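You operate a simulated robot arm through the tools that you are given. There is no shell and no other tool. Be economical: measure what you need, move in short steps, check, and stop when the job is done.

The job below is to be done with a simulated two-armed robot. You get a single attempt, and the scene is never put back.

## Task
Fetch the purple crate and set it on the second shelf from the bottom of the orange rack. Put the small divider from the third shelf from the bottom of the orange rack on the bottom shelf of the orange rack. Take the orange gloves box and put it on the second shelf from the bottom of the orange rack. Take the clear measuring jug and leave it on the low deck of the cart. Do these in any order. Set down upright: orange gloves box, clear measuring jug.

The check looks at the end state, three seconds after you hand in, the way a careful person would. Anything else that was tipped, shoved, dropped, spilled or broken makes it a failure.

## Robot
Two 6-joint arms with two-finger parallel grippers on one trunk, on a base that drives. Base frame: it is fixed to the floor where the robot stands at the start and does not move with it; the origin is under the middle of the robot, x ahead of it, y to its left, z up. Lengths are in mm, angles in degrees, forces in N, time in s.
The left shoulder is at the start at [80, 216, 1567], the right one opposite. Places, roughly: bottom shelf of the orange rack [600, -300, 200]; clear measuring jug [-1750, 12250, 1000]; low deck of the cart [-1000, 14000, 600]; orange gloves box [-1250, 3750, 500]; purple crate [500, 0, 1250]; second shelf of the orange rack [600, -300, 700]; small divider (18x12x7 cm) [600, -600, 1200]. Payload 3.43 kg a hand.
The TCP of each hand is the grasp point between the finger pads, 30 mm short of the fingertips. In the tool frame z runs along the fingers and y along their closing line. The gripper opens to 94 mm. The fingers are 28 mm wide and 10 mm thick; the gripper's body (50 by 96 mm) begins 55 mm behind the TCP.
Orientation is that of the tool frame in the base frame, as [roll, pitch, yaw] about the fixed x, y, z axes, in that order (R = Rz(yaw) Ry(pitch) Rx(roll)). With the fingers straight down and closing along the base's y, the tool's x points along the base's -x, its y along +y and its z along -z.

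## Interface
- The arms move only by the tool drive_tool. It takes "left_increments", "right_increments" or both (then of equal length, played together; a hand with none holds still); each is a list of rows, each a list of 7 numbers: the shift along the base's x, y, z in mm, then the turn, a rotation vector about the base's x, y, z in rad, then the finger opening in mm, from 0 to 94. In form: [[x, y, z, rx, ry, rz, hand], ...]. A call has 1 to 12 rows; each row is the pose to reach, as a shift and turn from the pose commanded when the call began. Rows are played at 5 a second. More than 50 mm and 8.6 degrees between two rows, or a gripper value outside its range, and nothing of the call is played. A pose out of reach is approached as far as the arm can. The call stops where the force on the tool passes 40 N (or 10 N more than at its start, if that is more) or the arm is blocked; 0.2 s more then pass. The fingers move at their own pace (about 72 mm/s each) and stop on an object; they squeeze with about 34 N. The grip force told is the motor's: it shows also when the fingers shut on nothing. Time passes only in rows, and 0.2 s behind the last, so rows that repeat a pose let the fingers close. It gives the time, the measured TCP pose, the force on the tool (base axes), the opening and the grip force at its end, in the units of the frame above (readings bear some noise), with the torque about the TCP (base axes, N m) and any sound that the robot's microphone picked up.
- Cameras (640 x 400 px; columns grow to the right, rows downward): "scene" is now at [99.1, -27.6, 1731.3]; the picture's right is [-0.32, -0.95, 0.00], its down [-0.73, 0.25, -0.64] and it looks along [0.60, -0.20, -0.77] (base axes); focal length 249 px, centre (320, 200). "left" rides on the left gripper at [76, -14, -103] in its tool frame; the picture's right is [0.18, 0.98, 0.00], its down [-0.75, 0.14, -0.64] and it looks along [-0.63, 0.12, 0.77] (tool axes); focal length 243 px, centre (320, 200). "right" rides on the right gripper at [76, 14, -103] in its tool frame; the picture's right is [-0.18, 0.98, 0.00], its down [-0.75, -0.14, -0.64] and it looks along [-0.63, -0.12, 0.77] (tool axes); focal length 243 px, centre (320, 200). There is no depth. A picture from a camera that has moved, and an enlarged one, comes with that camera's place and axes in the base frame and with its lens. The place of the scene camera against the robot may be out by one fixed shift of up to 18 mm in any direction.
- camera(camera): a new picture of that camera. No time passes.
- move_column(by): slides the trunk up (or, below 0, down) by that many mm; the arms and the scene camera ride with it, the base frame stays. It gives what a move gives, with no picture.
- base_move(legs): drives the robot by 1 to 6 legs, each [ahead, left, turn to the left] in mm, mm and degrees, along the robot's own axes; the way and the turn of a leg run together, so that a leg with both is an arc; at most 1500 mm and 180 degrees a leg. The arms and the cameras ride along, it lands a little off, and it stops where it bumps. It gives what a move gives.
- aim_head(pan, tilt): turns the head with the scene camera to pan (to the left, within 86 degrees either way) and tilt (down, from -29 to 69), counted from straight ahead of the robot. It gives what a move gives.
- inspect(camera, box): a new picture of the part [left, top, right, bottom] of that camera's present view, enlarged. No time passes.
- sign_off(): hands the job in; it is judged then, once.

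Go step by step. Nothing tells you exact positions but the pictures and the camera data: compare them with the known pose of the tool, close in by small moves and look again before you grip or let go. The budget is 165 turns and 130 pictures, counting those below and the enlarged ones. Unless the task says otherwise, let go and move clear before handing in.

The tools are called by a JSON object that holds its "op" and its "data". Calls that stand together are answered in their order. drive_tool: Moves the arms, as the interface text tells. Its arguments: {"type":"object","properties":{"left_increments":{"type":"array","items":{"type":"array","items":{"type":"number"}}},"right_increments":{"type":"array","items":{"type":"array","items":{"type":"number"}}}},"required":[]} The other tools are called the same way: move_column (by) slides the trunk up or down; base_move (legs) drives the base; aim_head (pan, tilt) turns the head that bears the scene camera; camera (camera) takes a picture; inspect (camera, box) takes an enlarged picture of a part of a camera's view; sign_off () hands the job in.

At the start:

```text
t: 0.0
left_ee_pos: [314.6, 48.1, 999.8]
left_ee_rot: [-179.7, 0.1, 180.0]
left_wrist_force: [1.1, -0.2, 0.2]
left_wrist_torque: [0.01, 0.02, -0.01]
left_gripper_width: 93.9
left_gripper_force: 0.1
right_ee_pos: [301.2, -248.7, 999.1]
right_ee_rot: [-179.9, 0.0, -180.0]
right_wrist_force: [0.8, -0.6, 0.4]
right_wrist_torque: [0.0, 0.01, 0.01]
right_gripper_width: 94.0
right_gripper_force: 0.0
trunk travel left (down, up): [-797.0, 43.0]
robot x, y, heading: [3.1, 2.2, 0.1]
head pan, tilt: [-18.7, 50.6]
```

scene: 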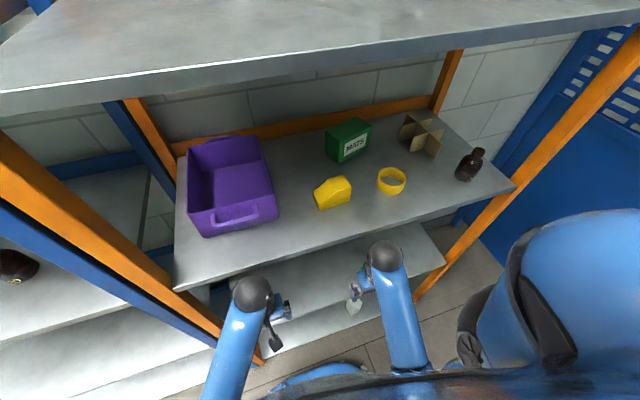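
right: 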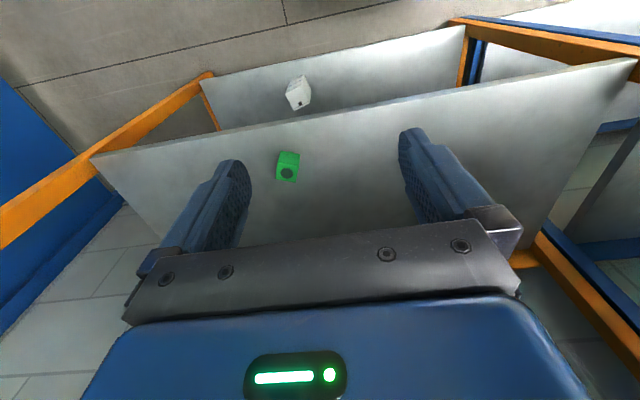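
left: 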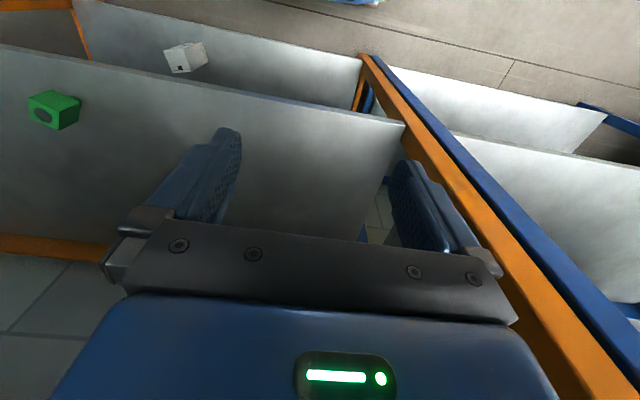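

The third shelf (z≈1150) holds the purple crate at about (610, 60) and the cardboard divider at about (680, -600). I will look closer at both before moving.

{"op": "inspect", "data": {"camera": "scene", "box": [160, 110, 320, 250]}}

{"op": "inspect", "data": {"camera": "scene", "box": [360, 80, 520, 220]}}

```text
2.86 times, centred on (240, 180) of scene
camera zoom: at [99.1, -27.6, 1731.3], right [-0.32, -0.95, 0.0], down [-0.73, 0.25, -0.64], along [0.6, -0.2, -0.77], focal length 711 px, centre (549, 257)
```

zoom: 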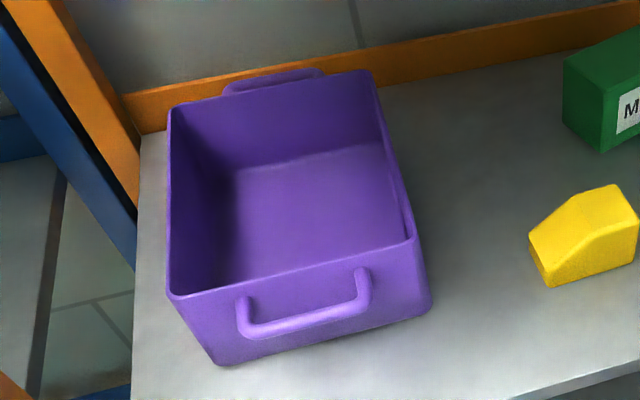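

```text
2.86 times, centred on (440, 150) of scene
camera zoom: at [99.1, -27.6, 1731.3], right [-0.32, -0.95, 0.0], down [-0.73, 0.25, -0.64], along [0.6, -0.2, -0.77], focal length 711 px, centre (-23, 343)
```

zoom: 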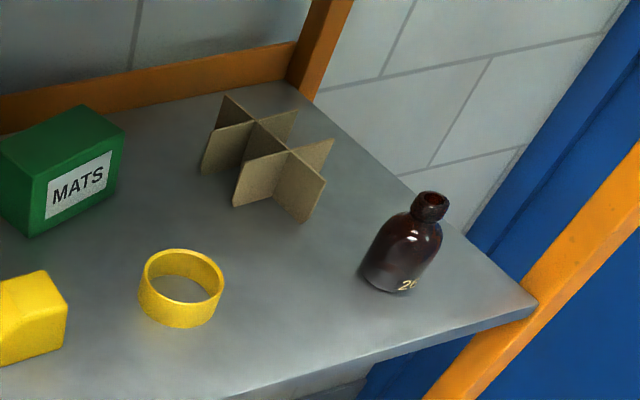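

The crate measures about 207 wide (y -45…160), 255 deep (x 522…778) and 115 high, if the shelf is at z≈1150. I will raise both hands in front of the shelf edge, then pitch them forward to reach under the upper shelf.

{"op": "drive_tool", "data": {"left_increments": [[0, 0, 50, 0, 0, 0, 94], [0, 0, 100, 0, 0, 0, 94], [0, 0, 150, 0, 0, 0, 94], [0, 0, 200, 0, 0, 0, 94], [0, 0, 250, 0, 0, 0, 94], [0, 0, 300, 0, 0, 0, 94], [0, 15, 320, 0, -0.14, 0, 94], [0, 30, 340, 0, -0.28, 0, 94], [0, 45, 340, 0, -0.42, 0, 94], [0, 60, 340, 0, -0.56, 0, 94], [0, 75, 340, 0, -0.7, 0, 94]], "right_increments": [[0, 0, 50, 0, 0, 0, 94], [0, 0, 100, 0, 0, 0, 94], [0, 0, 150, 0, 0, 0, 94], [0, 0, 200, 0, 0, 0, 94], [0, 0, 250, 0, 0, 0, 94], [0, 0, 300, 0, 0, 0, 94], [0, 15, 320, 0, -0.14, 0, 94], [0, 30, 340, 0, -0.28, 0, 94], [0, 45, 340, 0, -0.42, 0, 94], [0, 60, 340, 0, -0.56, 0, 94], [0, 75, 340, 0, -0.7, 0, 94]]}}

{"op": "camera", "data": {"camera": "scene"}}

{"op": "camera", "data": {"camera": "left"}}

```text
t: 1.8
left_ee_pos: [370.5, 67.4, 1072.5]
left_ee_rot: [-179.7, 15.0, 179.8]
left_wrist_force: [-9.4, -2.6, -14.6]
left_wrist_torque: [0.48, -0.57, -0.14]
left_gripper_width: 93.9
left_gripper_force: 0.0
left hand out of reach, approached as far as the arm can: row 1, 2, 3, 4, 5, 6, 7, 8, 9
right_ee_pos: [368.6, -221.8, 1073.8]
right_ee_rot: [-179.8, 11.9, 179.4]
right_wrist_force: [-0.1, -0.3, 0.4]
right_wrist_torque: [-0.01, -0.01, 0.01]
right_gripper_width: 94.2
right_gripper_force: 0.1
right hand out of reach, approached as far as the arm can: row 1, 2, 3, 4, 5, 6, 7, 8, 9
trunk travel left (down, up): [-797.0, 43.0]
robot x, y, heading: [-1.0, -3.4, 0.0]
head pan, tilt: [-18.7, 50.6]
stopped in row 9 (right hand): the force on the tool passed its limit at 281 N (the readings are from after the stop); the commanded pose is now the measured one
```

```text
124 pictures are left
camera scene: at [92.0, -30.7, 1731.4], right [-0.32, -0.95, 0.0], down [-0.73, 0.25, -0.64], along [0.6, -0.2, -0.77], focal length 249 px, centre (320, 200)
```

scene: 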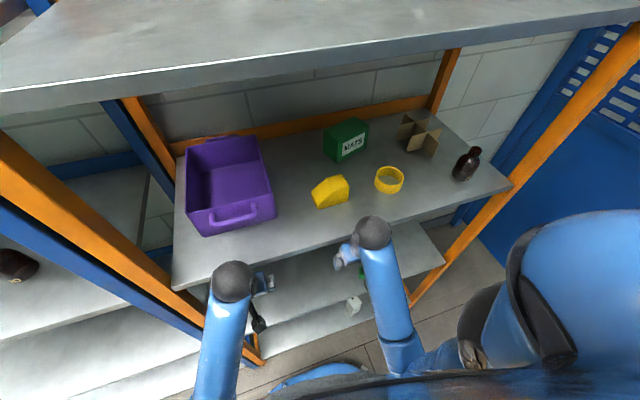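

```text
123 pictures are left
camera left: at [269.7, 53.3, 1152.4], right [-0.17, 0.98, -0.06], down [0.56, 0.14, 0.81], along [0.81, 0.11, -0.58], focal length 243 px, centre (320, 200)
```

left: 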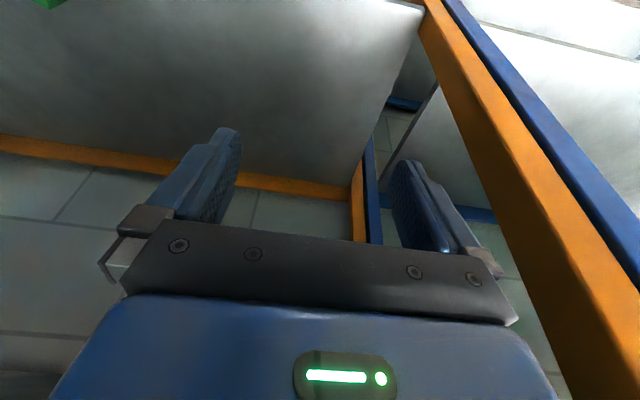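

The arms couldn't rise with the tools down, and they drifted forward and touched the shelf's front edge. Nothing on the shelf seems to have moved. I will back off and reconfigure the arms in free space.

{"op": "base_move", "data": {"legs": [[-450, 0, 0]]}}

{"op": "drive_tool", "data": {"left_increments": [[0, 0, -10, 0, -0.14, 0, 94], [0, 0, -20, 0, -0.28, 0, 94], [10, 0, 0, 0, -0.42, 0, 94], [30, 0, 20, 0, -0.56, 0, 94], [50, 0, 60, 0, -0.65, 0, 94], [70, 0, 100, 0, -0.65, 0, 94]], "right_increments": [[0, 0, -10, 0, -0.14, 0, 94], [0, 0, -20, 0, -0.28, 0, 94], [10, 0, 0, 0, -0.42, 0, 94], [30, 0, 20, 0, -0.56, 0, 94], [50, 0, 60, 0, -0.65, 0, 94], [70, 0, 100, 0, -0.65, 0, 94]]}}

{"op": "camera", "data": {"camera": "scene"}}

```text
t: 2.5
left_ee_pos: [373.6, 66.7, 1073.3]
left_ee_rot: [-179.4, 15.1, 179.9]
left_wrist_force: [-0.1, 0.2, -0.3]
left_wrist_torque: [0.0, -0.01, 0.0]
left_gripper_width: 93.8
left_gripper_force: 0.0
right_ee_pos: [368.4, -222.4, 1074.5]
right_ee_rot: [-179.6, 11.9, 179.2]
right_wrist_force: [-9.7, -2.9, 0.4]
right_wrist_torque: [0.27, -0.85, 0.0]
right_gripper_width: 93.6
right_gripper_force: 0.1
trunk travel left (down, up): [-797.0, 43.0]
robot x, y, heading: [0.6, -2.5, -0.2]
head pan, tilt: [-18.7, 50.6]
stopped in leg 1: the force on the tool passed its limit at 45 N (the readings are from after the stop); the commanded pose is now the measured one
```

```text
t: 3.5
left_ee_pos: [400.2, 66.0, 1093.6]
left_ee_rot: [180.0, 46.7, 179.3]
left_wrist_force: [-7.5, -0.8, -0.9]
left_wrist_torque: [-0.01, -0.67, 0.13]
left_gripper_width: 93.9
left_gripper_force: 0.1
right_ee_pos: [396.2, -220.6, 1091.6]
right_ee_rot: [-180.0, 42.9, 179.2]
right_wrist_force: [0.3, -1.1, 0.8]
right_wrist_torque: [0.04, 0.0, 0.0]
right_gripper_width: 94.1
right_gripper_force: 0.1
trunk travel left (down, up): [-797.0, 43.0]
robot x, y, heading: [0.2, 0.3, -0.3]
head pan, tilt: [-18.7, 50.6]
stopped in row 5 (right hand): the force on the tool passed its limit at 66 N (the readings are from after the stop); the commanded pose is now the measured one
```

```text
122 pictures are left
camera scene: at [94.0, -28.4, 1731.7], right [-0.32, -0.95, 0.0], down [-0.73, 0.25, -0.64], along [0.6, -0.21, -0.77], focal length 249 px, centre (320, 200)
```

scene: 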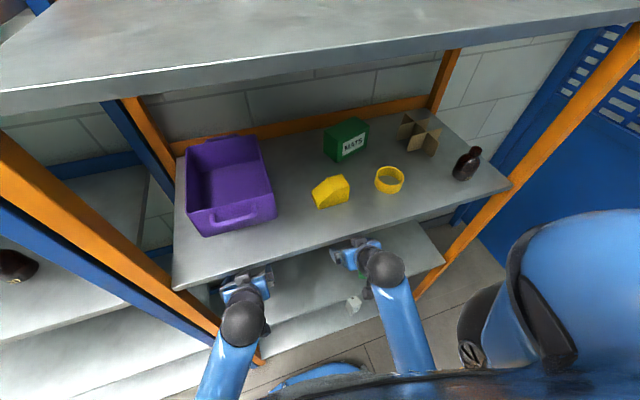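

The hands are touching the shelf edge from below. I will pull them back and down a little, then drive the base back.

{"op": "drive_tool", "data": {"left_increments": [[-10, 0, -25, 0, 0, 0, 94], [-30, 0, -50, 0, 0, 0, 94], [-70, 0, -60, 0, 0, 0, 94]], "right_increments": [[-10, 0, -25, 0, 0, 0, 94], [-30, 0, -50, 0, 0, 0, 94], [-70, 0, -60, 0, 0, 0, 94]]}}

```text
t: 4.3
left_ee_pos: [329.9, 69.0, 1033.2]
left_ee_rot: [-179.9, 46.8, 179.6]
left_wrist_force: [-0.2, -0.6, -0.4]
left_wrist_torque: [-0.02, -0.01, 0.0]
left_gripper_width: 93.8
left_gripper_force: 0.0
right_ee_pos: [324.5, -219.3, 1032.7]
right_ee_rot: [-180.0, 42.9, 179.3]
right_wrist_force: [0.2, 0.6, 0.2]
right_wrist_torque: [-0.02, 0.0, 0.03]
right_gripper_width: 93.9
right_gripper_force: 0.1
trunk travel left (down, up): [-797.0, 43.0]
robot x, y, heading: [-1.0, 2.4, -0.2]
head pan, tilt: [-18.7, 50.6]
```

Both hands are free now, so I drive back and slightly left.

{"op": "base_move", "data": {"legs": [[-400, 0, 0], [0, 55, 0]]}}

{"op": "aim_head", "data": {"pan": -10, "tilt": 35}}

{"op": "camera", "data": {"camera": "scene"}}

```text
t: 7.4
left_ee_pos: [-62.8, 112.7, 1033.5]
left_ee_rot: [179.3, 46.6, 178.7]
left_wrist_force: [0.7, -1.2, -0.1]
left_wrist_torque: [0.06, 0.01, 0.07]
left_gripper_width: 94.1
left_gripper_force: 0.0
right_ee_pos: [-69.7, -174.6, 1029.4]
right_ee_rot: [179.2, 42.7, 178.6]
right_wrist_force: [0.4, -0.4, 0.1]
right_wrist_torque: [0.08, -0.03, 0.01]
right_gripper_width: 94.0
right_gripper_force: 0.1
trunk travel left (down, up): [-797.0, 43.0]
robot x, y, heading: [-401.1, 55.6, -0.3]
head pan, tilt: [-18.7, 50.6]
```

```text
t: 8.2
left_ee_pos: [-62.2, 119.1, 1033.4]
left_ee_rot: [180.0, 46.6, 179.1]
left_wrist_force: [0.0, -0.1, 0.3]
left_wrist_torque: [0.03, -0.01, 0.02]
left_gripper_width: 94.0
left_gripper_force: 0.1
right_ee_pos: [-70.2, -167.6, 1030.9]
right_ee_rot: [179.8, 42.7, 179.0]
right_wrist_force: [-0.4, 0.4, -0.7]
right_wrist_torque: [0.01, 0.0, 0.01]
right_gripper_width: 94.1
right_gripper_force: 0.2
trunk travel left (down, up): [-797.0, 43.0]
robot x, y, heading: [-397.4, 53.0, -0.5]
head pan, tilt: [-10.0, 35.0]
```

```text
121 pictures are left
camera scene: at [-285.5, 33.0, 1753.7], right [-0.18, -0.98, 0.0], down [-0.56, 0.11, -0.82], along [0.81, -0.15, -0.57], focal length 249 px, centre (320, 200)
```

scene: 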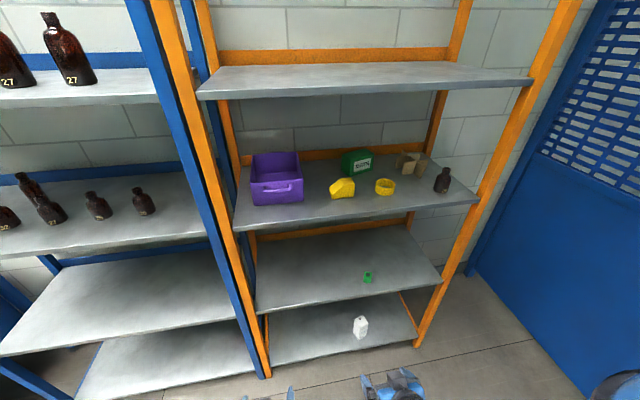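

From here I can triangulate: the shelves are at z≈220, 715, 1200 and 1620, and the front edge is at x≈375. The crate spans about x 487–723, y -44–145, with its rim at z≈1300. I will set the arms into a forward-reaching pose here in the open.

{"op": "drive_tool", "data": {"left_increments": [[25, 3, 30, 0, 0, 0, 60], [50, 6, 60, 0, 0, 0, 60], [75, 9, 90, 0, 0, 0, 60], [100, 12, 120, 0, 0, 0, 60], [120, 15, 150, 0, 0, 0, 60], [140, 18, 180, 0, 0, 0, 60], [155, 21, 210, 0, 0, 0, 60], [170, 24, 240, 0, 0, 0, 60], [185, 26, 270, 0, 0, 0, 60], [200, 28, 300, 0, 0, 0, 60]], "right_increments": [[25, 12, 30, 0, 0, 0, 60], [50, 24, 60, 0, 0, 0, 60], [75, 36, 90, 0, 0, 0, 60], [100, 48, 120, 0, 0, 0, 60], [120, 60, 150, 0, 0, 0, 60], [140, 72, 180, 0, 0, 0, 60], [155, 84, 210, 0, -0.02, 0, 60], [170, 96, 240, 0, -0.04, 0, 60], [185, 108, 270, 0, -0.06, 0, 60], [200, 120, 300, 0, -0.07, 0, 60]]}}

{"op": "camera", "data": {"camera": "scene"}}

```text
t: 10.3
left_ee_pos: [153.4, 147.3, 1309.5]
left_ee_rot: [-179.9, 46.7, 179.3]
left_wrist_force: [0.2, 0.4, -0.6]
left_wrist_torque: [-0.01, -0.02, 0.02]
left_gripper_width: 60.0
left_gripper_force: 0.0
left hand out of reach, approached as far as the arm can: row 9, 10
right_ee_pos: [148.5, -38.1, 1308.6]
right_ee_rot: [179.8, 46.9, 179.1]
right_wrist_force: [0.5, 1.1, -0.4]
right_wrist_torque: [-0.03, 0.0, -0.01]
right_gripper_width: 60.1
right_gripper_force: 0.2
right hand out of reach, approached as far as the arm can: row 9, 10
trunk travel left (down, up): [-797.0, 43.0]
robot x, y, heading: [-401.5, 55.6, -0.4]
head pan, tilt: [-10.0, 35.0]
```

```text
120 pictures are left
camera scene: at [-282.9, 37.6, 1753.5], right [-0.18, -0.98, 0.0], down [-0.57, 0.1, -0.82], along [0.8, -0.15, -0.58], focal length 249 px, centre (320, 200)
```

scene: 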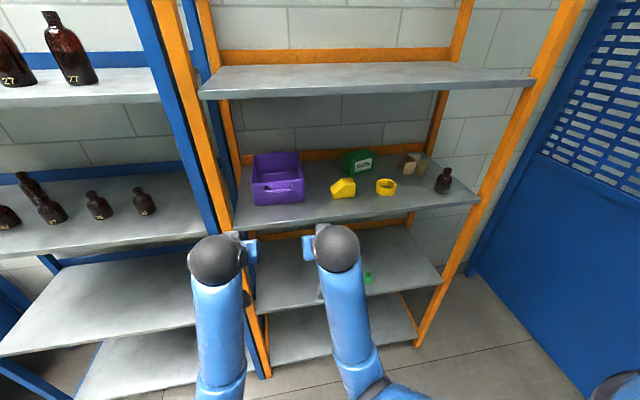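

The arms are in a good forward pose and the wrist and forearm are clear of both shelves. I extend 100 mm further so the base can stay back, then raise the trunk and look from the hand cameras.

{"op": "drive_tool", "data": {"left_increments": [[25, 0, 0, 0, 0, 0, 60], [50, 0, 0, 0, 0, 0, 60], [75, 0, 0, 0, 0, 0, 60], [100, 0, 10, 0, 0, 0, 60]], "right_increments": [[25, 0, 0, 0, 0, 0, 60], [50, 0, 0, 0, 0, 0, 60], [75, 0, 0, 0, 0, 0, 60], [100, 0, 10, 0, 0, 0, 60]]}}

{"op": "move_column", "data": {"by": 42}}

{"op": "base_move", "data": {"legs": [[80, 0, 0]]}}

{"op": "camera", "data": {"camera": "left"}}

{"op": "camera", "data": {"camera": "right"}}

```text
t: 11.3
left_ee_pos: [254.8, 146.9, 1320.0]
left_ee_rot: [-179.9, 46.5, 179.4]
left_wrist_force: [1.1, -0.1, 0.2]
left_wrist_torque: [-0.02, 0.01, 0.0]
left_gripper_width: 59.9
left_gripper_force: 0.0
right_ee_pos: [245.2, -42.1, 1318.3]
right_ee_rot: [179.9, 46.7, 179.0]
right_wrist_force: [0.4, -0.4, 0.2]
right_wrist_torque: [-0.02, -0.02, 0.01]
right_gripper_width: 60.2
right_gripper_force: 0.2
trunk travel left (down, up): [-797.0, 43.0]
robot x, y, heading: [-399.3, 57.1, -0.6]
head pan, tilt: [-10.0, 35.0]
```

```text
t: 12.2
left_ee_pos: [252.1, 146.7, 1364.2]
left_ee_rot: [-179.9, 46.6, 179.4]
left_wrist_force: [-0.5, 0.6, -0.6]
left_wrist_torque: [-0.01, 0.05, 0.02]
left_gripper_width: 59.9
left_gripper_force: 0.1
right_ee_pos: [243.9, -41.3, 1361.0]
right_ee_rot: [179.9, 46.7, 179.0]
right_wrist_force: [-0.7, 0.7, 0.5]
right_wrist_torque: [-0.01, 0.0, 0.03]
right_gripper_width: 60.0
right_gripper_force: 0.0
trunk travel left (down, up): [-839.0, 1.0]
robot x, y, heading: [-397.9, 55.4, -0.6]
head pan, tilt: [-10.0, 35.0]
```

```text
t: 13.3
left_ee_pos: [314.8, 144.3, 1372.2]
left_ee_rot: [-179.8, 47.4, 179.3]
left_wrist_force: [-1.4, -0.1, 0.4]
left_wrist_torque: [0.01, -0.05, -0.02]
left_gripper_width: 60.0
left_gripper_force: 0.1
right_ee_pos: [306.5, -41.0, 1369.2]
right_ee_rot: [180.0, 47.5, 179.0]
right_wrist_force: [-1.5, 1.3, 0.4]
right_wrist_torque: [-0.01, 0.0, 0.03]
right_gripper_width: 59.9
right_gripper_force: 0.1
trunk travel left (down, up): [-839.0, 1.0]
robot x, y, heading: [-320.0, 54.3, -0.5]
head pan, tilt: [-10.0, 35.0]
```

```text
119 pictures are left
camera left: at [186.7, 132.9, 1384.9], right [-0.11, 0.98, -0.14], down [0.04, 0.14, 0.99], along [0.99, 0.1, -0.06], focal length 243 px, centre (320, 200)
```

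left: 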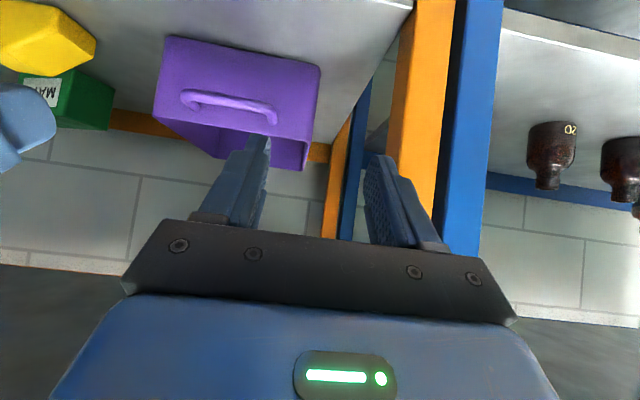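

```text
118 pictures are left
camera right: at [180.1, -24.6, 1382.8], right [0.14, 0.98, 0.14], down [0.03, -0.14, 0.99], along [0.99, -0.13, -0.05], focal length 243 px, centre (320, 200)
```

right: 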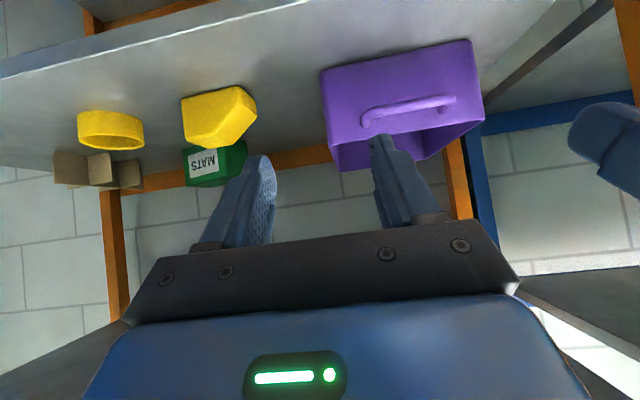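

Both hand cameras agree that the crate walls are at y≈145 and y≈-42, with its front at x≈488 and the shelf at z≈1200. The hands are lined up over the side walls and higher than the rim, so I drive in to the middle of the walls.

{"op": "base_move", "data": {"legs": [[285, 0, 0]]}}

{"op": "camera", "data": {"camera": "scene"}}

{"op": "camera", "data": {"camera": "left"}}

{"op": "camera", "data": {"camera": "right"}}

```text
t: 15.2
left_ee_pos: [617.3, 139.4, 1364.3]
left_ee_rot: [179.8, 46.6, 179.0]
left_wrist_force: [0.7, -0.4, -0.2]
left_wrist_torque: [0.0, 0.01, -0.01]
left_gripper_width: 60.1
left_gripper_force: 0.0
right_ee_pos: [608.8, -46.9, 1360.0]
right_ee_rot: [179.5, 46.6, 178.9]
right_wrist_force: [-0.5, -0.7, 0.0]
right_wrist_torque: [0.02, -0.02, 0.0]
right_gripper_width: 60.0
right_gripper_force: 0.1
trunk travel left (down, up): [-839.0, 1.0]
robot x, y, heading: [-35.1, 52.1, -0.4]
head pan, tilt: [-10.0, 35.0]
```

```text
117 pictures are left
camera scene: at [80.4, 28.4, 1795.6], right [-0.18, -0.98, 0.0], down [-0.56, 0.11, -0.82], along [0.81, -0.15, -0.57], focal length 249 px, centre (320, 200)
```

scene: 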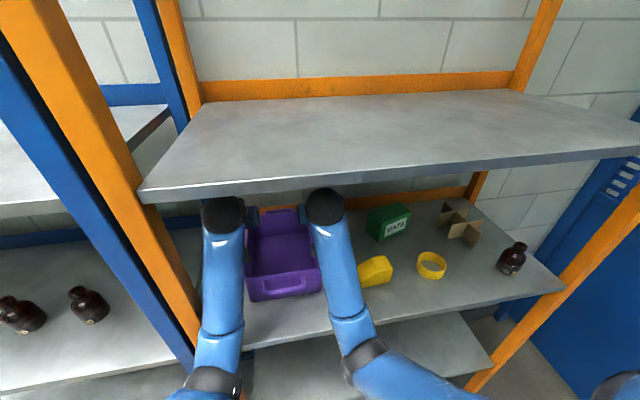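

```text
116 pictures are left
camera left: at [489.9, 126.5, 1378.4], right [-0.11, 0.98, -0.13], down [0.05, 0.14, 0.99], along [0.99, 0.1, -0.07], focal length 243 px, centre (320, 200)
```

left: 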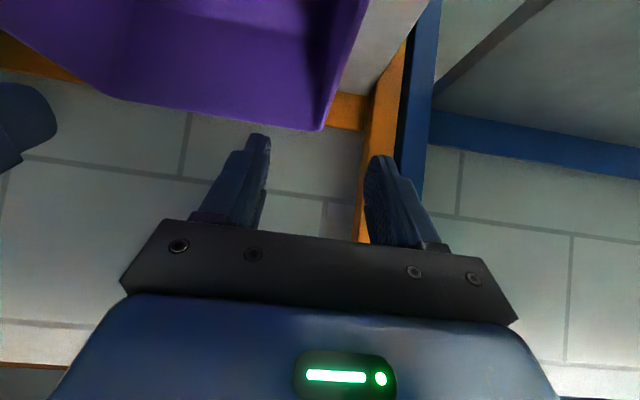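

```text
115 pictures are left
camera right: at [483.3, -30.8, 1375.8], right [0.14, 0.98, 0.14], down [0.05, -0.15, 0.99], along [0.99, -0.13, -0.07], focal length 243 px, centre (320, 200)
```

right: 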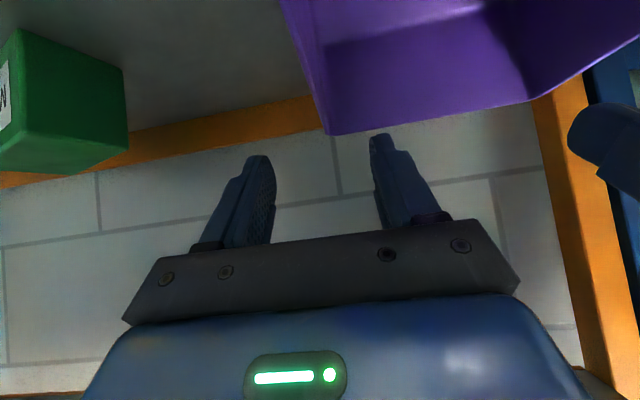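

The fingers straddle both walls (rim z≈1300, walls at y≈141 and y≈-42). I shift the right hand slightly and lower the trunk so the pads overlap the rim.

{"op": "drive_tool", "data": {"left_increments": [[0, 2, 0, 0, 0, 0, 60]], "right_increments": [[8, 4, 4, 0, 0, 0, 60]]}}

{"op": "move_column", "data": {"by": -70}}

{"op": "camera", "data": {"camera": "left"}}

{"op": "camera", "data": {"camera": "right"}}

```text
t: 15.7
left_ee_pos: [618.6, 138.7, 1364.2]
left_ee_rot: [179.8, 46.6, 178.9]
left_wrist_force: [0.4, -0.1, -0.2]
left_wrist_torque: [0.02, -0.01, -0.04]
left_gripper_width: 60.2
left_gripper_force: 0.1
right_ee_pos: [617.5, -44.1, 1364.0]
right_ee_rot: [179.6, 46.7, 178.7]
right_wrist_force: [0.0, -0.2, 1.1]
right_wrist_torque: [0.01, 0.0, 0.0]
right_gripper_width: 60.1
right_gripper_force: 0.0
trunk travel left (down, up): [-839.0, 1.0]
robot x, y, heading: [-33.2, 54.4, -0.4]
head pan, tilt: [-10.0, 35.0]
```

```text
t: 16.7
left_ee_pos: [611.5, 139.4, 1301.7]
left_ee_rot: [179.9, 47.3, 179.2]
left_wrist_force: [1.7, -10.9, 38.1]
left_wrist_torque: [-0.18, 5.0, 1.5]
left_gripper_width: 60.0
left_gripper_force: 0.0
right_ee_pos: [612.6, -43.9, 1300.9]
right_ee_rot: [179.4, 47.3, 178.8]
right_wrist_force: [4.2, -3.4, 25.0]
right_wrist_torque: [0.23, 3.27, 0.39]
right_gripper_width: 59.9
right_gripper_force: 0.2
trunk travel left (down, up): [-769.0, 71.0]
robot x, y, heading: [-34.4, 54.2, -0.2]
head pan, tilt: [-10.0, 35.0]
```

```text
114 pictures are left
camera left: at [483.7, 127.9, 1314.1], right [-0.11, 0.98, -0.14], down [0.04, 0.14, 0.99], along [0.99, 0.1, -0.06], focal length 243 px, centre (320, 200)
```

left: 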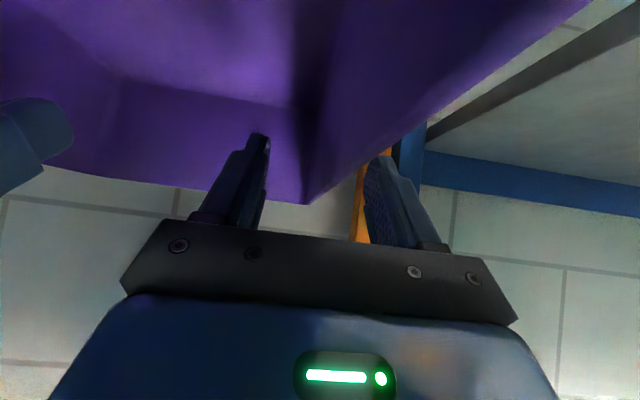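

```text
113 pictures are left
camera right: at [485.1, -27.3, 1314.8], right [0.14, 0.98, 0.14], down [0.04, -0.15, 0.99], along [0.99, -0.13, -0.06], focal length 243 px, centre (320, 200)
```

right: 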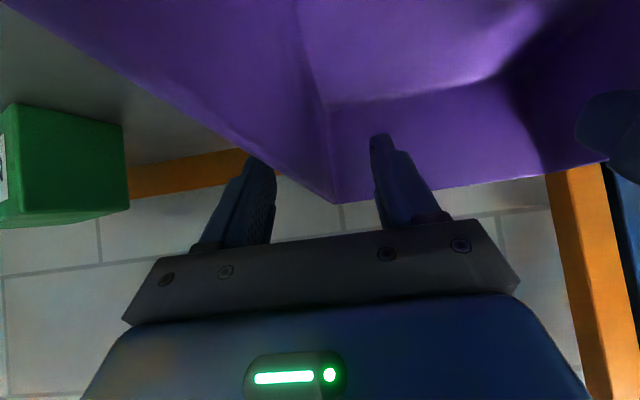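

The reading shows a contact about 130 mm behind the TCP, so the camera housings are sitting on the front rim. I raise the trunk, pitch the tools steeper so the housings clear, and come down again.

{"op": "move_column", "data": {"by": 50}}

{"op": "drive_tool", "data": {"left_increments": [[0, 0, 0, 0, 0.08, 0, 60], [0, 0, 0, 0, 0.16, 0, 60], [-5, 1, 0, 0, 0.25, 0, 60]], "right_increments": [[0, 0, 0, 0, 0.08, 0, 60], [0, 0, 0, 0, 0.16, 0, 60], [-5, 2, 0, 0, 0.25, 0, 60]]}}

{"op": "camera", "data": {"camera": "scene"}}

```text
t: 17.6
left_ee_pos: [616.4, 141.2, 1346.1]
left_ee_rot: [179.8, 46.8, 179.0]
left_wrist_force: [-0.2, 0.1, 0.4]
left_wrist_torque: [-0.02, -0.01, 0.04]
left_gripper_width: 60.0
left_gripper_force: 0.0
right_ee_pos: [616.1, -43.9, 1345.9]
right_ee_rot: [179.5, 46.8, 178.9]
right_wrist_force: [-0.9, 0.7, -0.3]
right_wrist_torque: [0.01, 0.0, 0.02]
right_gripper_width: 60.5
right_gripper_force: 0.0
trunk travel left (down, up): [-819.0, 21.0]
robot x, y, heading: [-33.8, 52.9, -0.5]
head pan, tilt: [-10.0, 35.0]
```

```text
t: 18.4
left_ee_pos: [618.3, 130.6, 1336.3]
left_ee_rot: [179.7, 32.8, 178.9]
left_wrist_force: [0.2, -0.1, 0.7]
left_wrist_torque: [0.0, 0.01, 0.05]
left_gripper_width: 60.0
left_gripper_force: 0.0
left hand out of reach, approached as far as the arm can: row 3
right_ee_pos: [617.6, -44.9, 1337.6]
right_ee_rot: [179.5, 32.7, 178.8]
right_wrist_force: [-0.4, 0.5, -0.2]
right_wrist_torque: [0.01, 0.02, -0.02]
right_gripper_width: 60.1
right_gripper_force: 0.1
right hand out of reach, approached as far as the arm can: row 3
trunk travel left (down, up): [-819.0, 21.0]
robot x, y, heading: [-35.7, 52.2, -0.5]
head pan, tilt: [-10.0, 35.0]
```

```text
112 pictures are left
camera scene: at [68.3, 19.1, 1776.3], right [-0.18, -0.98, -0.01], down [-0.56, 0.11, -0.82], along [0.81, -0.14, -0.57], focal length 249 px, centre (320, 200)
```

scene: 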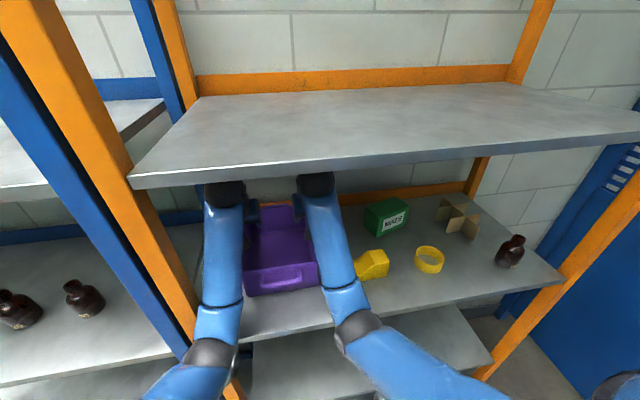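

The steeper pitch is reached but the arm is at its limit this high up. Lowering with the arms instead of the trunk should be within reach, so I raise the trunk a bit and go down with the hands.

{"op": "move_column", "data": {"by": 21}}

{"op": "drive_tool", "data": {"left_increments": [[0, 5, -20, 0, 0, 0, 60], [0, 10, -35, 0, 0, 0, 60]], "right_increments": [[0, 1, -20, 0, 0, 0, 60], [0, 3, -35, 0, 0, 0, 60]]}}

{"op": "camera", "data": {"camera": "left"}}

{"op": "camera", "data": {"camera": "right"}}

```text
t: 19.1
left_ee_pos: [622.1, 129.7, 1356.6]
left_ee_rot: [179.6, 32.8, 178.8]
left_wrist_force: [-0.2, 0.5, -1.1]
left_wrist_torque: [-0.01, -0.01, 0.03]
left_gripper_width: 60.3
left_gripper_force: 0.1
right_ee_pos: [619.9, -46.5, 1358.1]
right_ee_rot: [179.5, 32.8, 179.0]
right_wrist_force: [0.5, -0.6, -0.1]
right_wrist_torque: [0.03, 0.0, -0.04]
right_gripper_width: 60.0
right_gripper_force: 0.0
trunk travel left (down, up): [-840.0, 0.0]
robot x, y, heading: [-33.4, 52.7, -0.6]
head pan, tilt: [-10.0, 35.0]
```

```text
t: 19.7
left_ee_pos: [625.5, 130.7, 1321.1]
left_ee_rot: [179.4, 32.8, 178.5]
left_wrist_force: [0.0, -0.4, 0.4]
left_wrist_torque: [0.0, -0.02, -0.03]
left_gripper_width: 59.9
left_gripper_force: 0.0
right_ee_pos: [624.1, -51.3, 1320.5]
right_ee_rot: [179.0, 32.7, 178.6]
right_wrist_force: [-0.8, 0.5, -0.7]
right_wrist_torque: [-0.02, 0.0, 0.01]
right_gripper_width: 60.0
right_gripper_force: 0.2
trunk travel left (down, up): [-840.0, 0.0]
robot x, y, heading: [-35.7, 50.8, -0.5]
head pan, tilt: [-10.0, 35.0]
```

```text
111 pictures are left
camera left: at [505.3, 119.2, 1365.9], right [-0.14, 0.99, -0.09], down [0.29, 0.13, 0.95], along [0.95, 0.1, -0.3], focal length 243 px, centre (320, 200)
```

left: 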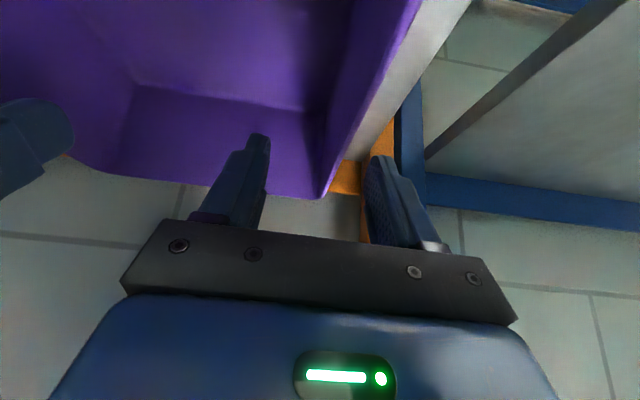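

```text
110 pictures are left
camera right: at [505.1, -34.7, 1366.0], right [0.17, 0.98, 0.11], down [0.28, -0.16, 0.95], along [0.94, -0.13, -0.31], focal length 243 px, centre (320, 200)
```

right: 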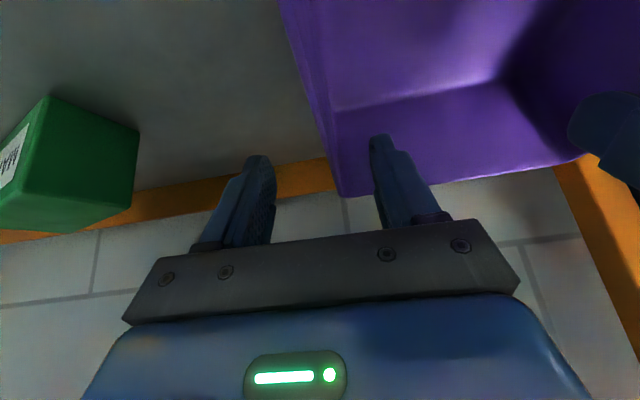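

The camera housings clear the crate now. The left hand needs about +10 in y and the right about +8, then both go down about 28.

{"op": "drive_tool", "data": {"left_increments": [[-3, 10, 0, 0, 0, 0, 60], [-6, 10, -15, 0, 0, 0, 60], [-10, 10, -28, 0, 0, 0, 60]], "right_increments": [[-3, 8, 0, 0, 0, 0, 60], [-6, 8, -15, 0, 0, 0, 60], [-10, 8, -28, 0, 0, 0, 60]]}}

{"op": "camera", "data": {"camera": "left"}}

{"op": "camera", "data": {"camera": "right"}}

```text
t: 20.7
left_ee_pos: [615.3, 130.7, 1293.6]
left_ee_rot: [179.7, 33.0, 177.5]
left_wrist_force: [0.4, 1.0, -0.1]
left_wrist_torque: [0.0, 0.01, 0.01]
left_gripper_width: 59.9
left_gripper_force: 0.0
right_ee_pos: [611.4, -45.6, 1292.5]
right_ee_rot: [179.4, 32.7, 178.1]
right_wrist_force: [-1.1, 0.0, -0.9]
right_wrist_torque: [-0.03, 0.0, -0.05]
right_gripper_width: 60.1
right_gripper_force: 0.0
trunk travel left (down, up): [-840.0, 0.0]
robot x, y, heading: [-35.3, 52.7, -0.9]
head pan, tilt: [-10.0, 35.0]
stopped in row 3 (left hand): the arm was blocked; the commanded pose is now the measured one
```

```text
109 pictures are left
camera left: at [494.1, 121.6, 1338.8], right [-0.11, 0.99, -0.1], down [0.29, 0.12, 0.95], along [0.95, 0.08, -0.3], focal length 243 px, centre (320, 200)
```

left: 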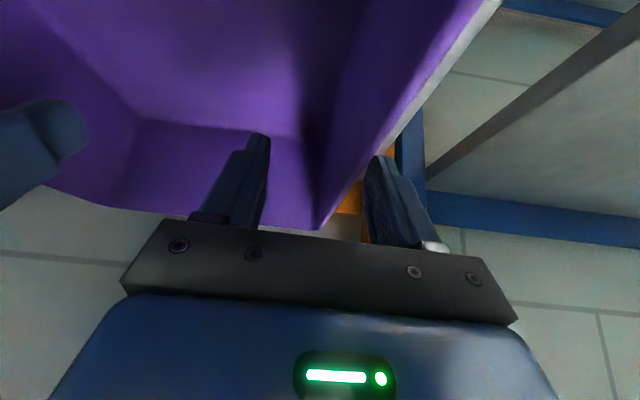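

```text
108 pictures are left
camera right: at [493.1, -29.2, 1337.4], right [0.18, 0.98, 0.11], down [0.28, -0.16, 0.95], along [0.94, -0.14, -0.31], focal length 243 px, centre (320, 200)
```

right: 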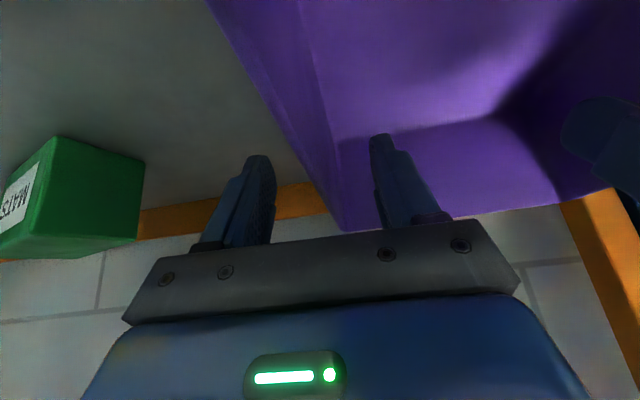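

The left arm is blocked, most likely its elbow at the rack's left post. I open the fingers wide around the walls, step the base right a little, then shift both hands left.

{"op": "drive_tool", "data": {"left_increments": [[0, -2, 5, 0, 0, 0, 94], [0, -2, 5, 0, 0, 0, 94]], "right_increments": [[0, 0, 5, 0, 0, 0, 94], [0, 0, 5, 0, 0, 0, 94]]}}

{"op": "base_move", "data": {"legs": [[0, -20, 0.7]]}}

{"op": "drive_tool", "data": {"left_increments": [[0, 10, 0, 0, 0, 0, 94], [0, 20, 0, 0, 0, 0, 94]], "right_increments": [[0, 10, 0, 0, 0, 0, 94], [0, 20, 0, 0, 0, 0, 94]]}}

{"op": "camera", "data": {"camera": "left"}}

{"op": "camera", "data": {"camera": "right"}}

{"op": "camera", "data": {"camera": "scene"}}

```text
t: 21.3
left_ee_pos: [613.7, 133.9, 1294.7]
left_ee_rot: [179.5, 32.5, 177.8]
left_wrist_force: [0.6, 0.9, 0.9]
left_wrist_torque: [-0.13, 0.06, -0.09]
left_gripper_width: 93.7
left_gripper_force: 0.0
right_ee_pos: [612.3, -45.5, 1295.5]
right_ee_rot: [179.1, 32.7, 178.4]
right_wrist_force: [-0.1, -0.9, 1.1]
right_wrist_torque: [-0.02, -0.02, 0.0]
right_gripper_width: 93.8
right_gripper_force: 0.0
trunk travel left (down, up): [-840.0, 0.0]
robot x, y, heading: [-35.4, 51.9, -0.6]
head pan, tilt: [-10.0, 35.0]
```

```text
t: 22.1
left_ee_pos: [613.6, 131.5, 1297.8]
left_ee_rot: [179.9, 32.8, 177.9]
left_wrist_force: [-0.4, 0.1, -0.5]
left_wrist_torque: [0.02, -0.01, 0.02]
left_gripper_width: 93.7
left_gripper_force: 0.0
right_ee_pos: [613.7, -44.0, 1297.1]
right_ee_rot: [179.8, 32.8, 178.8]
right_wrist_force: [-0.6, -0.2, -0.9]
right_wrist_torque: [0.01, 0.03, -0.02]
right_gripper_width: 94.1
right_gripper_force: 0.1
trunk travel left (down, up): [-840.0, 0.0]
robot x, y, heading: [-35.9, 43.3, -0.7]
head pan, tilt: [-10.0, 35.0]
stopped in leg 1: the robot was blocked; the commanded pose is now the measured one
```

```text
t: 22.9
left_ee_pos: [614.9, 132.4, 1298.9]
left_ee_rot: [179.6, 32.9, 176.6]
left_wrist_force: [-0.6, 0.1, 0.2]
left_wrist_torque: [0.0, -0.02, -0.01]
left_gripper_width: 94.0
left_gripper_force: 0.0
right_ee_pos: [613.1, -35.9, 1296.1]
right_ee_rot: [179.3, 32.6, 178.1]
right_wrist_force: [-0.3, 0.6, -0.6]
right_wrist_torque: [-0.04, -0.06, 0.02]
right_gripper_width: 94.1
right_gripper_force: 0.0
trunk travel left (down, up): [-840.0, 0.0]
robot x, y, heading: [-34.3, 39.8, -1.2]
head pan, tilt: [-10.0, 35.0]
stopped in row 2 (left hand): the arm was blocked; the commanded pose is now the measured one
```

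```text
107 pictures are left
camera left: at [492.8, 125.6, 1343.0], right [-0.1, 0.99, -0.09], down [0.29, 0.12, 0.95], along [0.95, 0.07, -0.3], focal length 243 px, centre (320, 200)
```

left: 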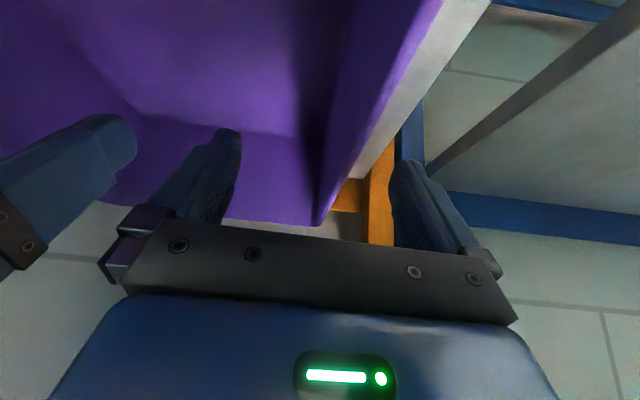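

```text
106 pictures are left
camera right: at [493.8, -18.5, 1342.4], right [0.18, 0.98, 0.11], down [0.28, -0.16, 0.95], along [0.94, -0.14, -0.31], focal length 243 px, centre (320, 200)
```

right: 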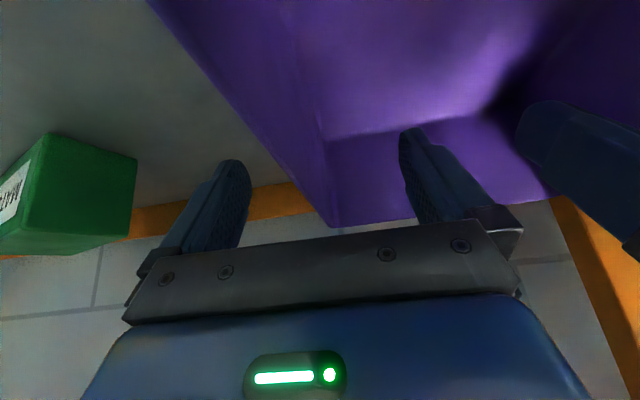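

```text
105 pictures are left
camera scene: at [75.5, 3.6, 1796.8], right [-0.19, -0.98, -0.01], down [-0.56, 0.12, -0.82], along [0.8, -0.15, -0.57], focal length 249 px, centre (320, 200)
```

scene: 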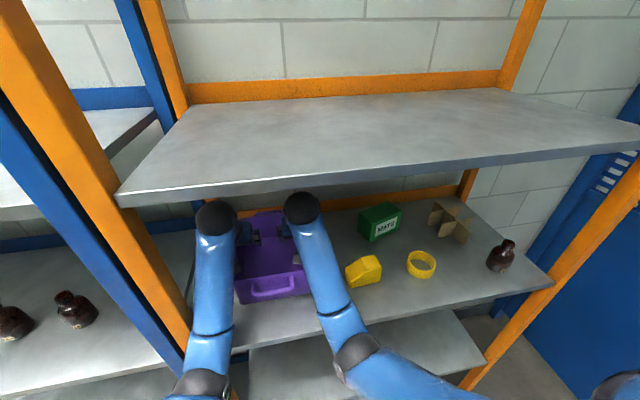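

The left forearm is rubbing the left front post because the shoulder sits too far left. I lift out, back away, shift the base right by about 100 and come back in with the hands offset left.

{"op": "drive_tool", "data": {"left_increments": [[0, -6, 0, 0, 0, 0, 94], [0, -6, 25, 0, 0, 0, 94], [0, -6, 52, 0, 0, 0, 94]], "right_increments": [[0, -6, 0, 0, 0, 0, 94], [0, -6, 25, 0, 0, 0, 94], [0, -6, 52, 0, 0, 0, 94]]}}

{"op": "base_move", "data": {"legs": [[-300, 0, 0]]}}

```text
t: 23.7
left_ee_pos: [613.6, 134.5, 1344.9]
left_ee_rot: [179.6, 32.9, 177.5]
left_wrist_force: [-0.3, -0.1, -0.3]
left_wrist_torque: [0.02, 0.02, -0.02]
left_gripper_width: 94.2
left_gripper_force: 0.1
left hand out of reach, approached as far as the arm can: row 3
right_ee_pos: [608.4, -36.8, 1352.0]
right_ee_rot: [179.4, 32.7, 178.4]
right_wrist_force: [-0.6, -0.8, 0.4]
right_wrist_torque: [-0.02, -0.03, 0.01]
right_gripper_width: 94.1
right_gripper_force: 0.0
trunk travel left (down, up): [-840.0, 0.0]
robot x, y, heading: [-36.7, 45.0, -0.8]
head pan, tilt: [-10.0, 35.0]
```

```text
t: 25.1
left_ee_pos: [497.0, 159.1, 1341.4]
left_ee_rot: [-180.0, 34.1, 176.8]
left_wrist_force: [-0.7, 0.2, -1.2]
left_wrist_torque: [-0.04, -0.01, 0.01]
left_gripper_width: 94.2
left_gripper_force: 0.1
right_ee_pos: [482.8, -13.3, 1347.7]
right_ee_rot: [-179.8, 32.4, 179.3]
right_wrist_force: [-0.5, 1.0, 1.2]
right_wrist_torque: [-0.02, 0.01, -0.01]
right_gripper_width: 93.9
right_gripper_force: 0.1
trunk travel left (down, up): [-840.0, 0.0]
robot x, y, heading: [-166.8, 43.9, -0.6]
head pan, tilt: [-10.0, 35.0]
stopped in leg 1: the force on the tool passed its limit at 249 N (the readings are from after the stop); the commanded pose is now the measured one
```

Something was hit on the way back, so I look before doing anything else.

{"op": "camera", "data": {"camera": "scene"}}

{"op": "camera", "data": {"camera": "left"}}

```text
104 pictures are left
camera scene: at [-52.4, 30.3, 1796.4], right [-0.18, -0.98, 0.0], down [-0.57, 0.1, -0.82], along [0.8, -0.15, -0.58], focal length 249 px, centre (320, 200)
```

scene: 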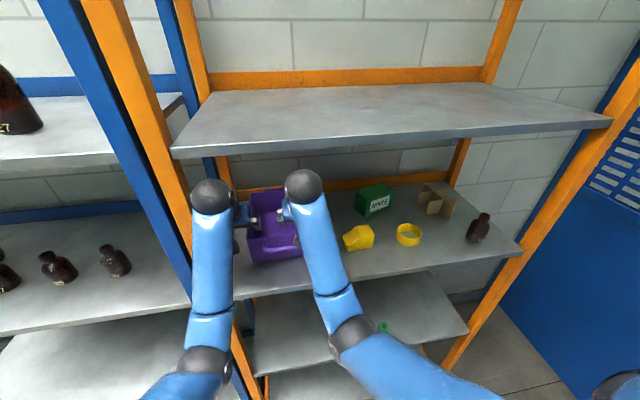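

```text
103 pictures are left
camera left: at [373.8, 151.6, 1384.5], right [-0.1, 0.99, -0.1], down [0.27, 0.13, 0.95], along [0.96, 0.06, -0.28], focal length 243 px, centre (320, 200)
```

left: 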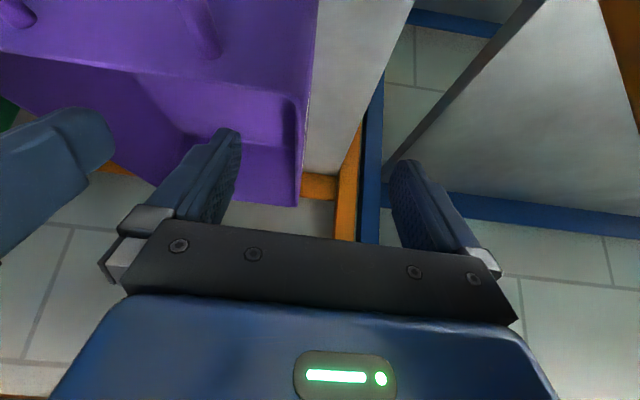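

The left hand's outer finger likely caught the post (y≈205); the crate looks undisturbed. I narrow the fingers and move both hands to the right, then continue backing.

{"op": "drive_tool", "data": {"left_increments": [[0, -10, 3, 0, 0, 0, 60], [0, -25, 5, 0, 0, 0, 40], [0, -40, 5, 0, 0, 0, 40]], "right_increments": [[0, -10, 3, 0, 0, 0, 60], [0, -25, 5, 0, 0, 0, 40], [0, -40, 5, 0, 0, 0, 40]]}}

{"op": "base_move", "data": {"legs": [[-230, 0, 0]]}}

{"op": "camera", "data": {"camera": "scene"}}

```text
t: 25.9
left_ee_pos: [494.1, 117.3, 1349.2]
left_ee_rot: [-180.0, 34.1, 176.8]
left_wrist_force: [0.1, -0.1, 0.3]
left_wrist_torque: [0.0, -0.04, -0.01]
left_gripper_width: 40.1
left_gripper_force: 0.1
right_ee_pos: [487.9, -52.8, 1349.2]
right_ee_rot: [-179.9, 32.8, 179.3]
right_wrist_force: [0.2, 0.3, 0.3]
right_wrist_torque: [-0.01, 0.02, -0.02]
right_gripper_width: 39.9
right_gripper_force: 0.1
right hand out of reach, approached as far as the arm can: row 1, 2, 3
trunk travel left (down, up): [-840.0, 0.0]
robot x, y, heading: [-170.6, 46.0, -0.3]
head pan, tilt: [-10.0, 35.0]
```

```text
t: 27.6
left_ee_pos: [268.4, 120.1, 1345.2]
left_ee_rot: [179.9, 33.8, 176.7]
left_wrist_force: [0.4, 0.4, -0.3]
left_wrist_torque: [0.0, 0.01, 0.01]
left_gripper_width: 40.0
left_gripper_force: 0.0
right_ee_pos: [261.4, -50.9, 1346.0]
right_ee_rot: [-179.9, 32.5, 179.2]
right_wrist_force: [0.0, -0.1, 0.0]
right_wrist_torque: [0.02, 0.02, 0.04]
right_gripper_width: 40.0
right_gripper_force: 0.1
trunk travel left (down, up): [-840.0, 0.0]
robot x, y, heading: [-403.0, 50.6, -0.5]
head pan, tilt: [-10.0, 35.0]
```

```text
102 pictures are left
camera scene: at [-279.8, 30.2, 1796.1], right [-0.18, -0.98, 0.0], down [-0.57, 0.1, -0.82], along [0.8, -0.15, -0.58], focal length 249 px, centre (320, 200)
```

scene: 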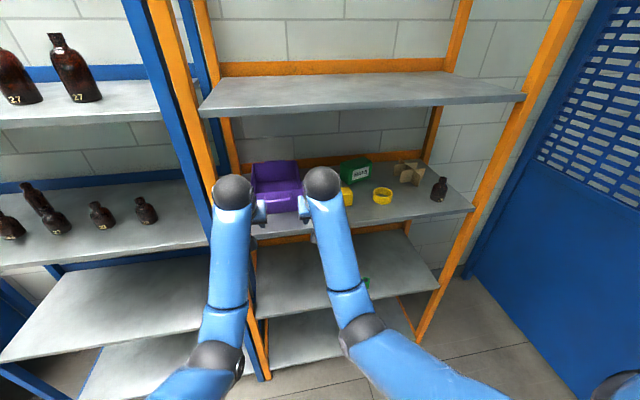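

All is intact. I shift the base 110 right, then bring both hands left so they line up with the crate walls again.

{"op": "base_move", "data": {"legs": [[0, -110, 0.5]]}}

{"op": "drive_tool", "data": {"left_increments": [[0, 40, 0, 0, 0, 0, 60], [0, 80, 0, 0, 0, 0.02, 60], [0, 110, 0, 0, 0, 0.04, 60], [0, 132, 0, 0, 0, 0.05, 60]], "right_increments": [[0, 40, 0, 0, 0, 0, 60], [0, 80, 0, 0, 0, 0, 60], [5, 105, 0, 0, 0, 0, 60], [7, 118, 0, 0, 0, 0, 60]]}}

{"op": "camera", "data": {"camera": "scene"}}

```text
t: 28.8
left_ee_pos: [260.3, 31.3, 1348.1]
left_ee_rot: [-179.4, 34.3, 177.7]
left_wrist_force: [0.1, 1.2, -0.7]
left_wrist_torque: [-0.1, 0.01, -0.05]
left_gripper_width: 39.8
left_gripper_force: 0.0
right_ee_pos: [255.2, -140.7, 1350.4]
right_ee_rot: [-179.4, 32.8, -179.9]
right_wrist_force: [-0.6, 0.9, 0.3]
right_wrist_torque: [-0.07, 0.01, -0.06]
right_gripper_width: 39.8
right_gripper_force: 0.0
trunk travel left (down, up): [-840.0, 0.0]
robot x, y, heading: [-402.4, -58.0, 0.3]
head pan, tilt: [-10.0, 35.0]
```

```text
t: 29.8
left_ee_pos: [262.2, 148.7, 1348.6]
left_ee_rot: [179.8, 34.0, -179.9]
left_wrist_force: [-0.6, 0.1, -0.4]
left_wrist_torque: [-0.02, 0.03, 0.01]
left_gripper_width: 59.9
left_gripper_force: 0.1
right_ee_pos: [263.7, -37.8, 1349.5]
right_ee_rot: [179.9, 32.7, 179.7]
right_wrist_force: [-0.3, -0.3, 0.2]
right_wrist_torque: [0.05, 0.04, 0.02]
right_gripper_width: 59.8
right_gripper_force: 0.0
trunk travel left (down, up): [-840.0, 0.0]
robot x, y, heading: [-399.7, -56.4, -0.1]
head pan, tilt: [-10.0, 35.0]
```

```text
101 pictures are left
camera scene: at [-287.1, -80.8, 1796.6], right [-0.17, -0.99, 0.0], down [-0.57, 0.1, -0.82], along [0.81, -0.14, -0.57], focal length 249 px, centre (320, 200)
```

scene: 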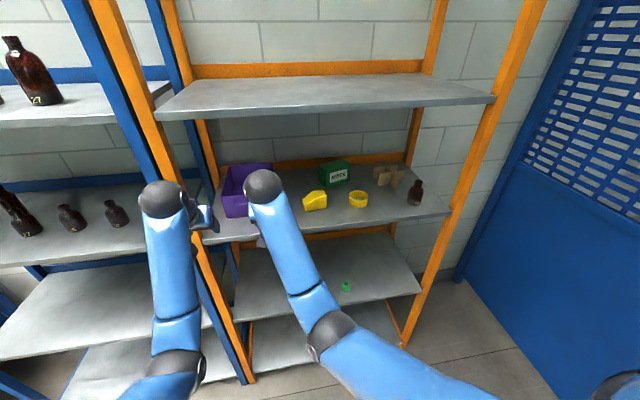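

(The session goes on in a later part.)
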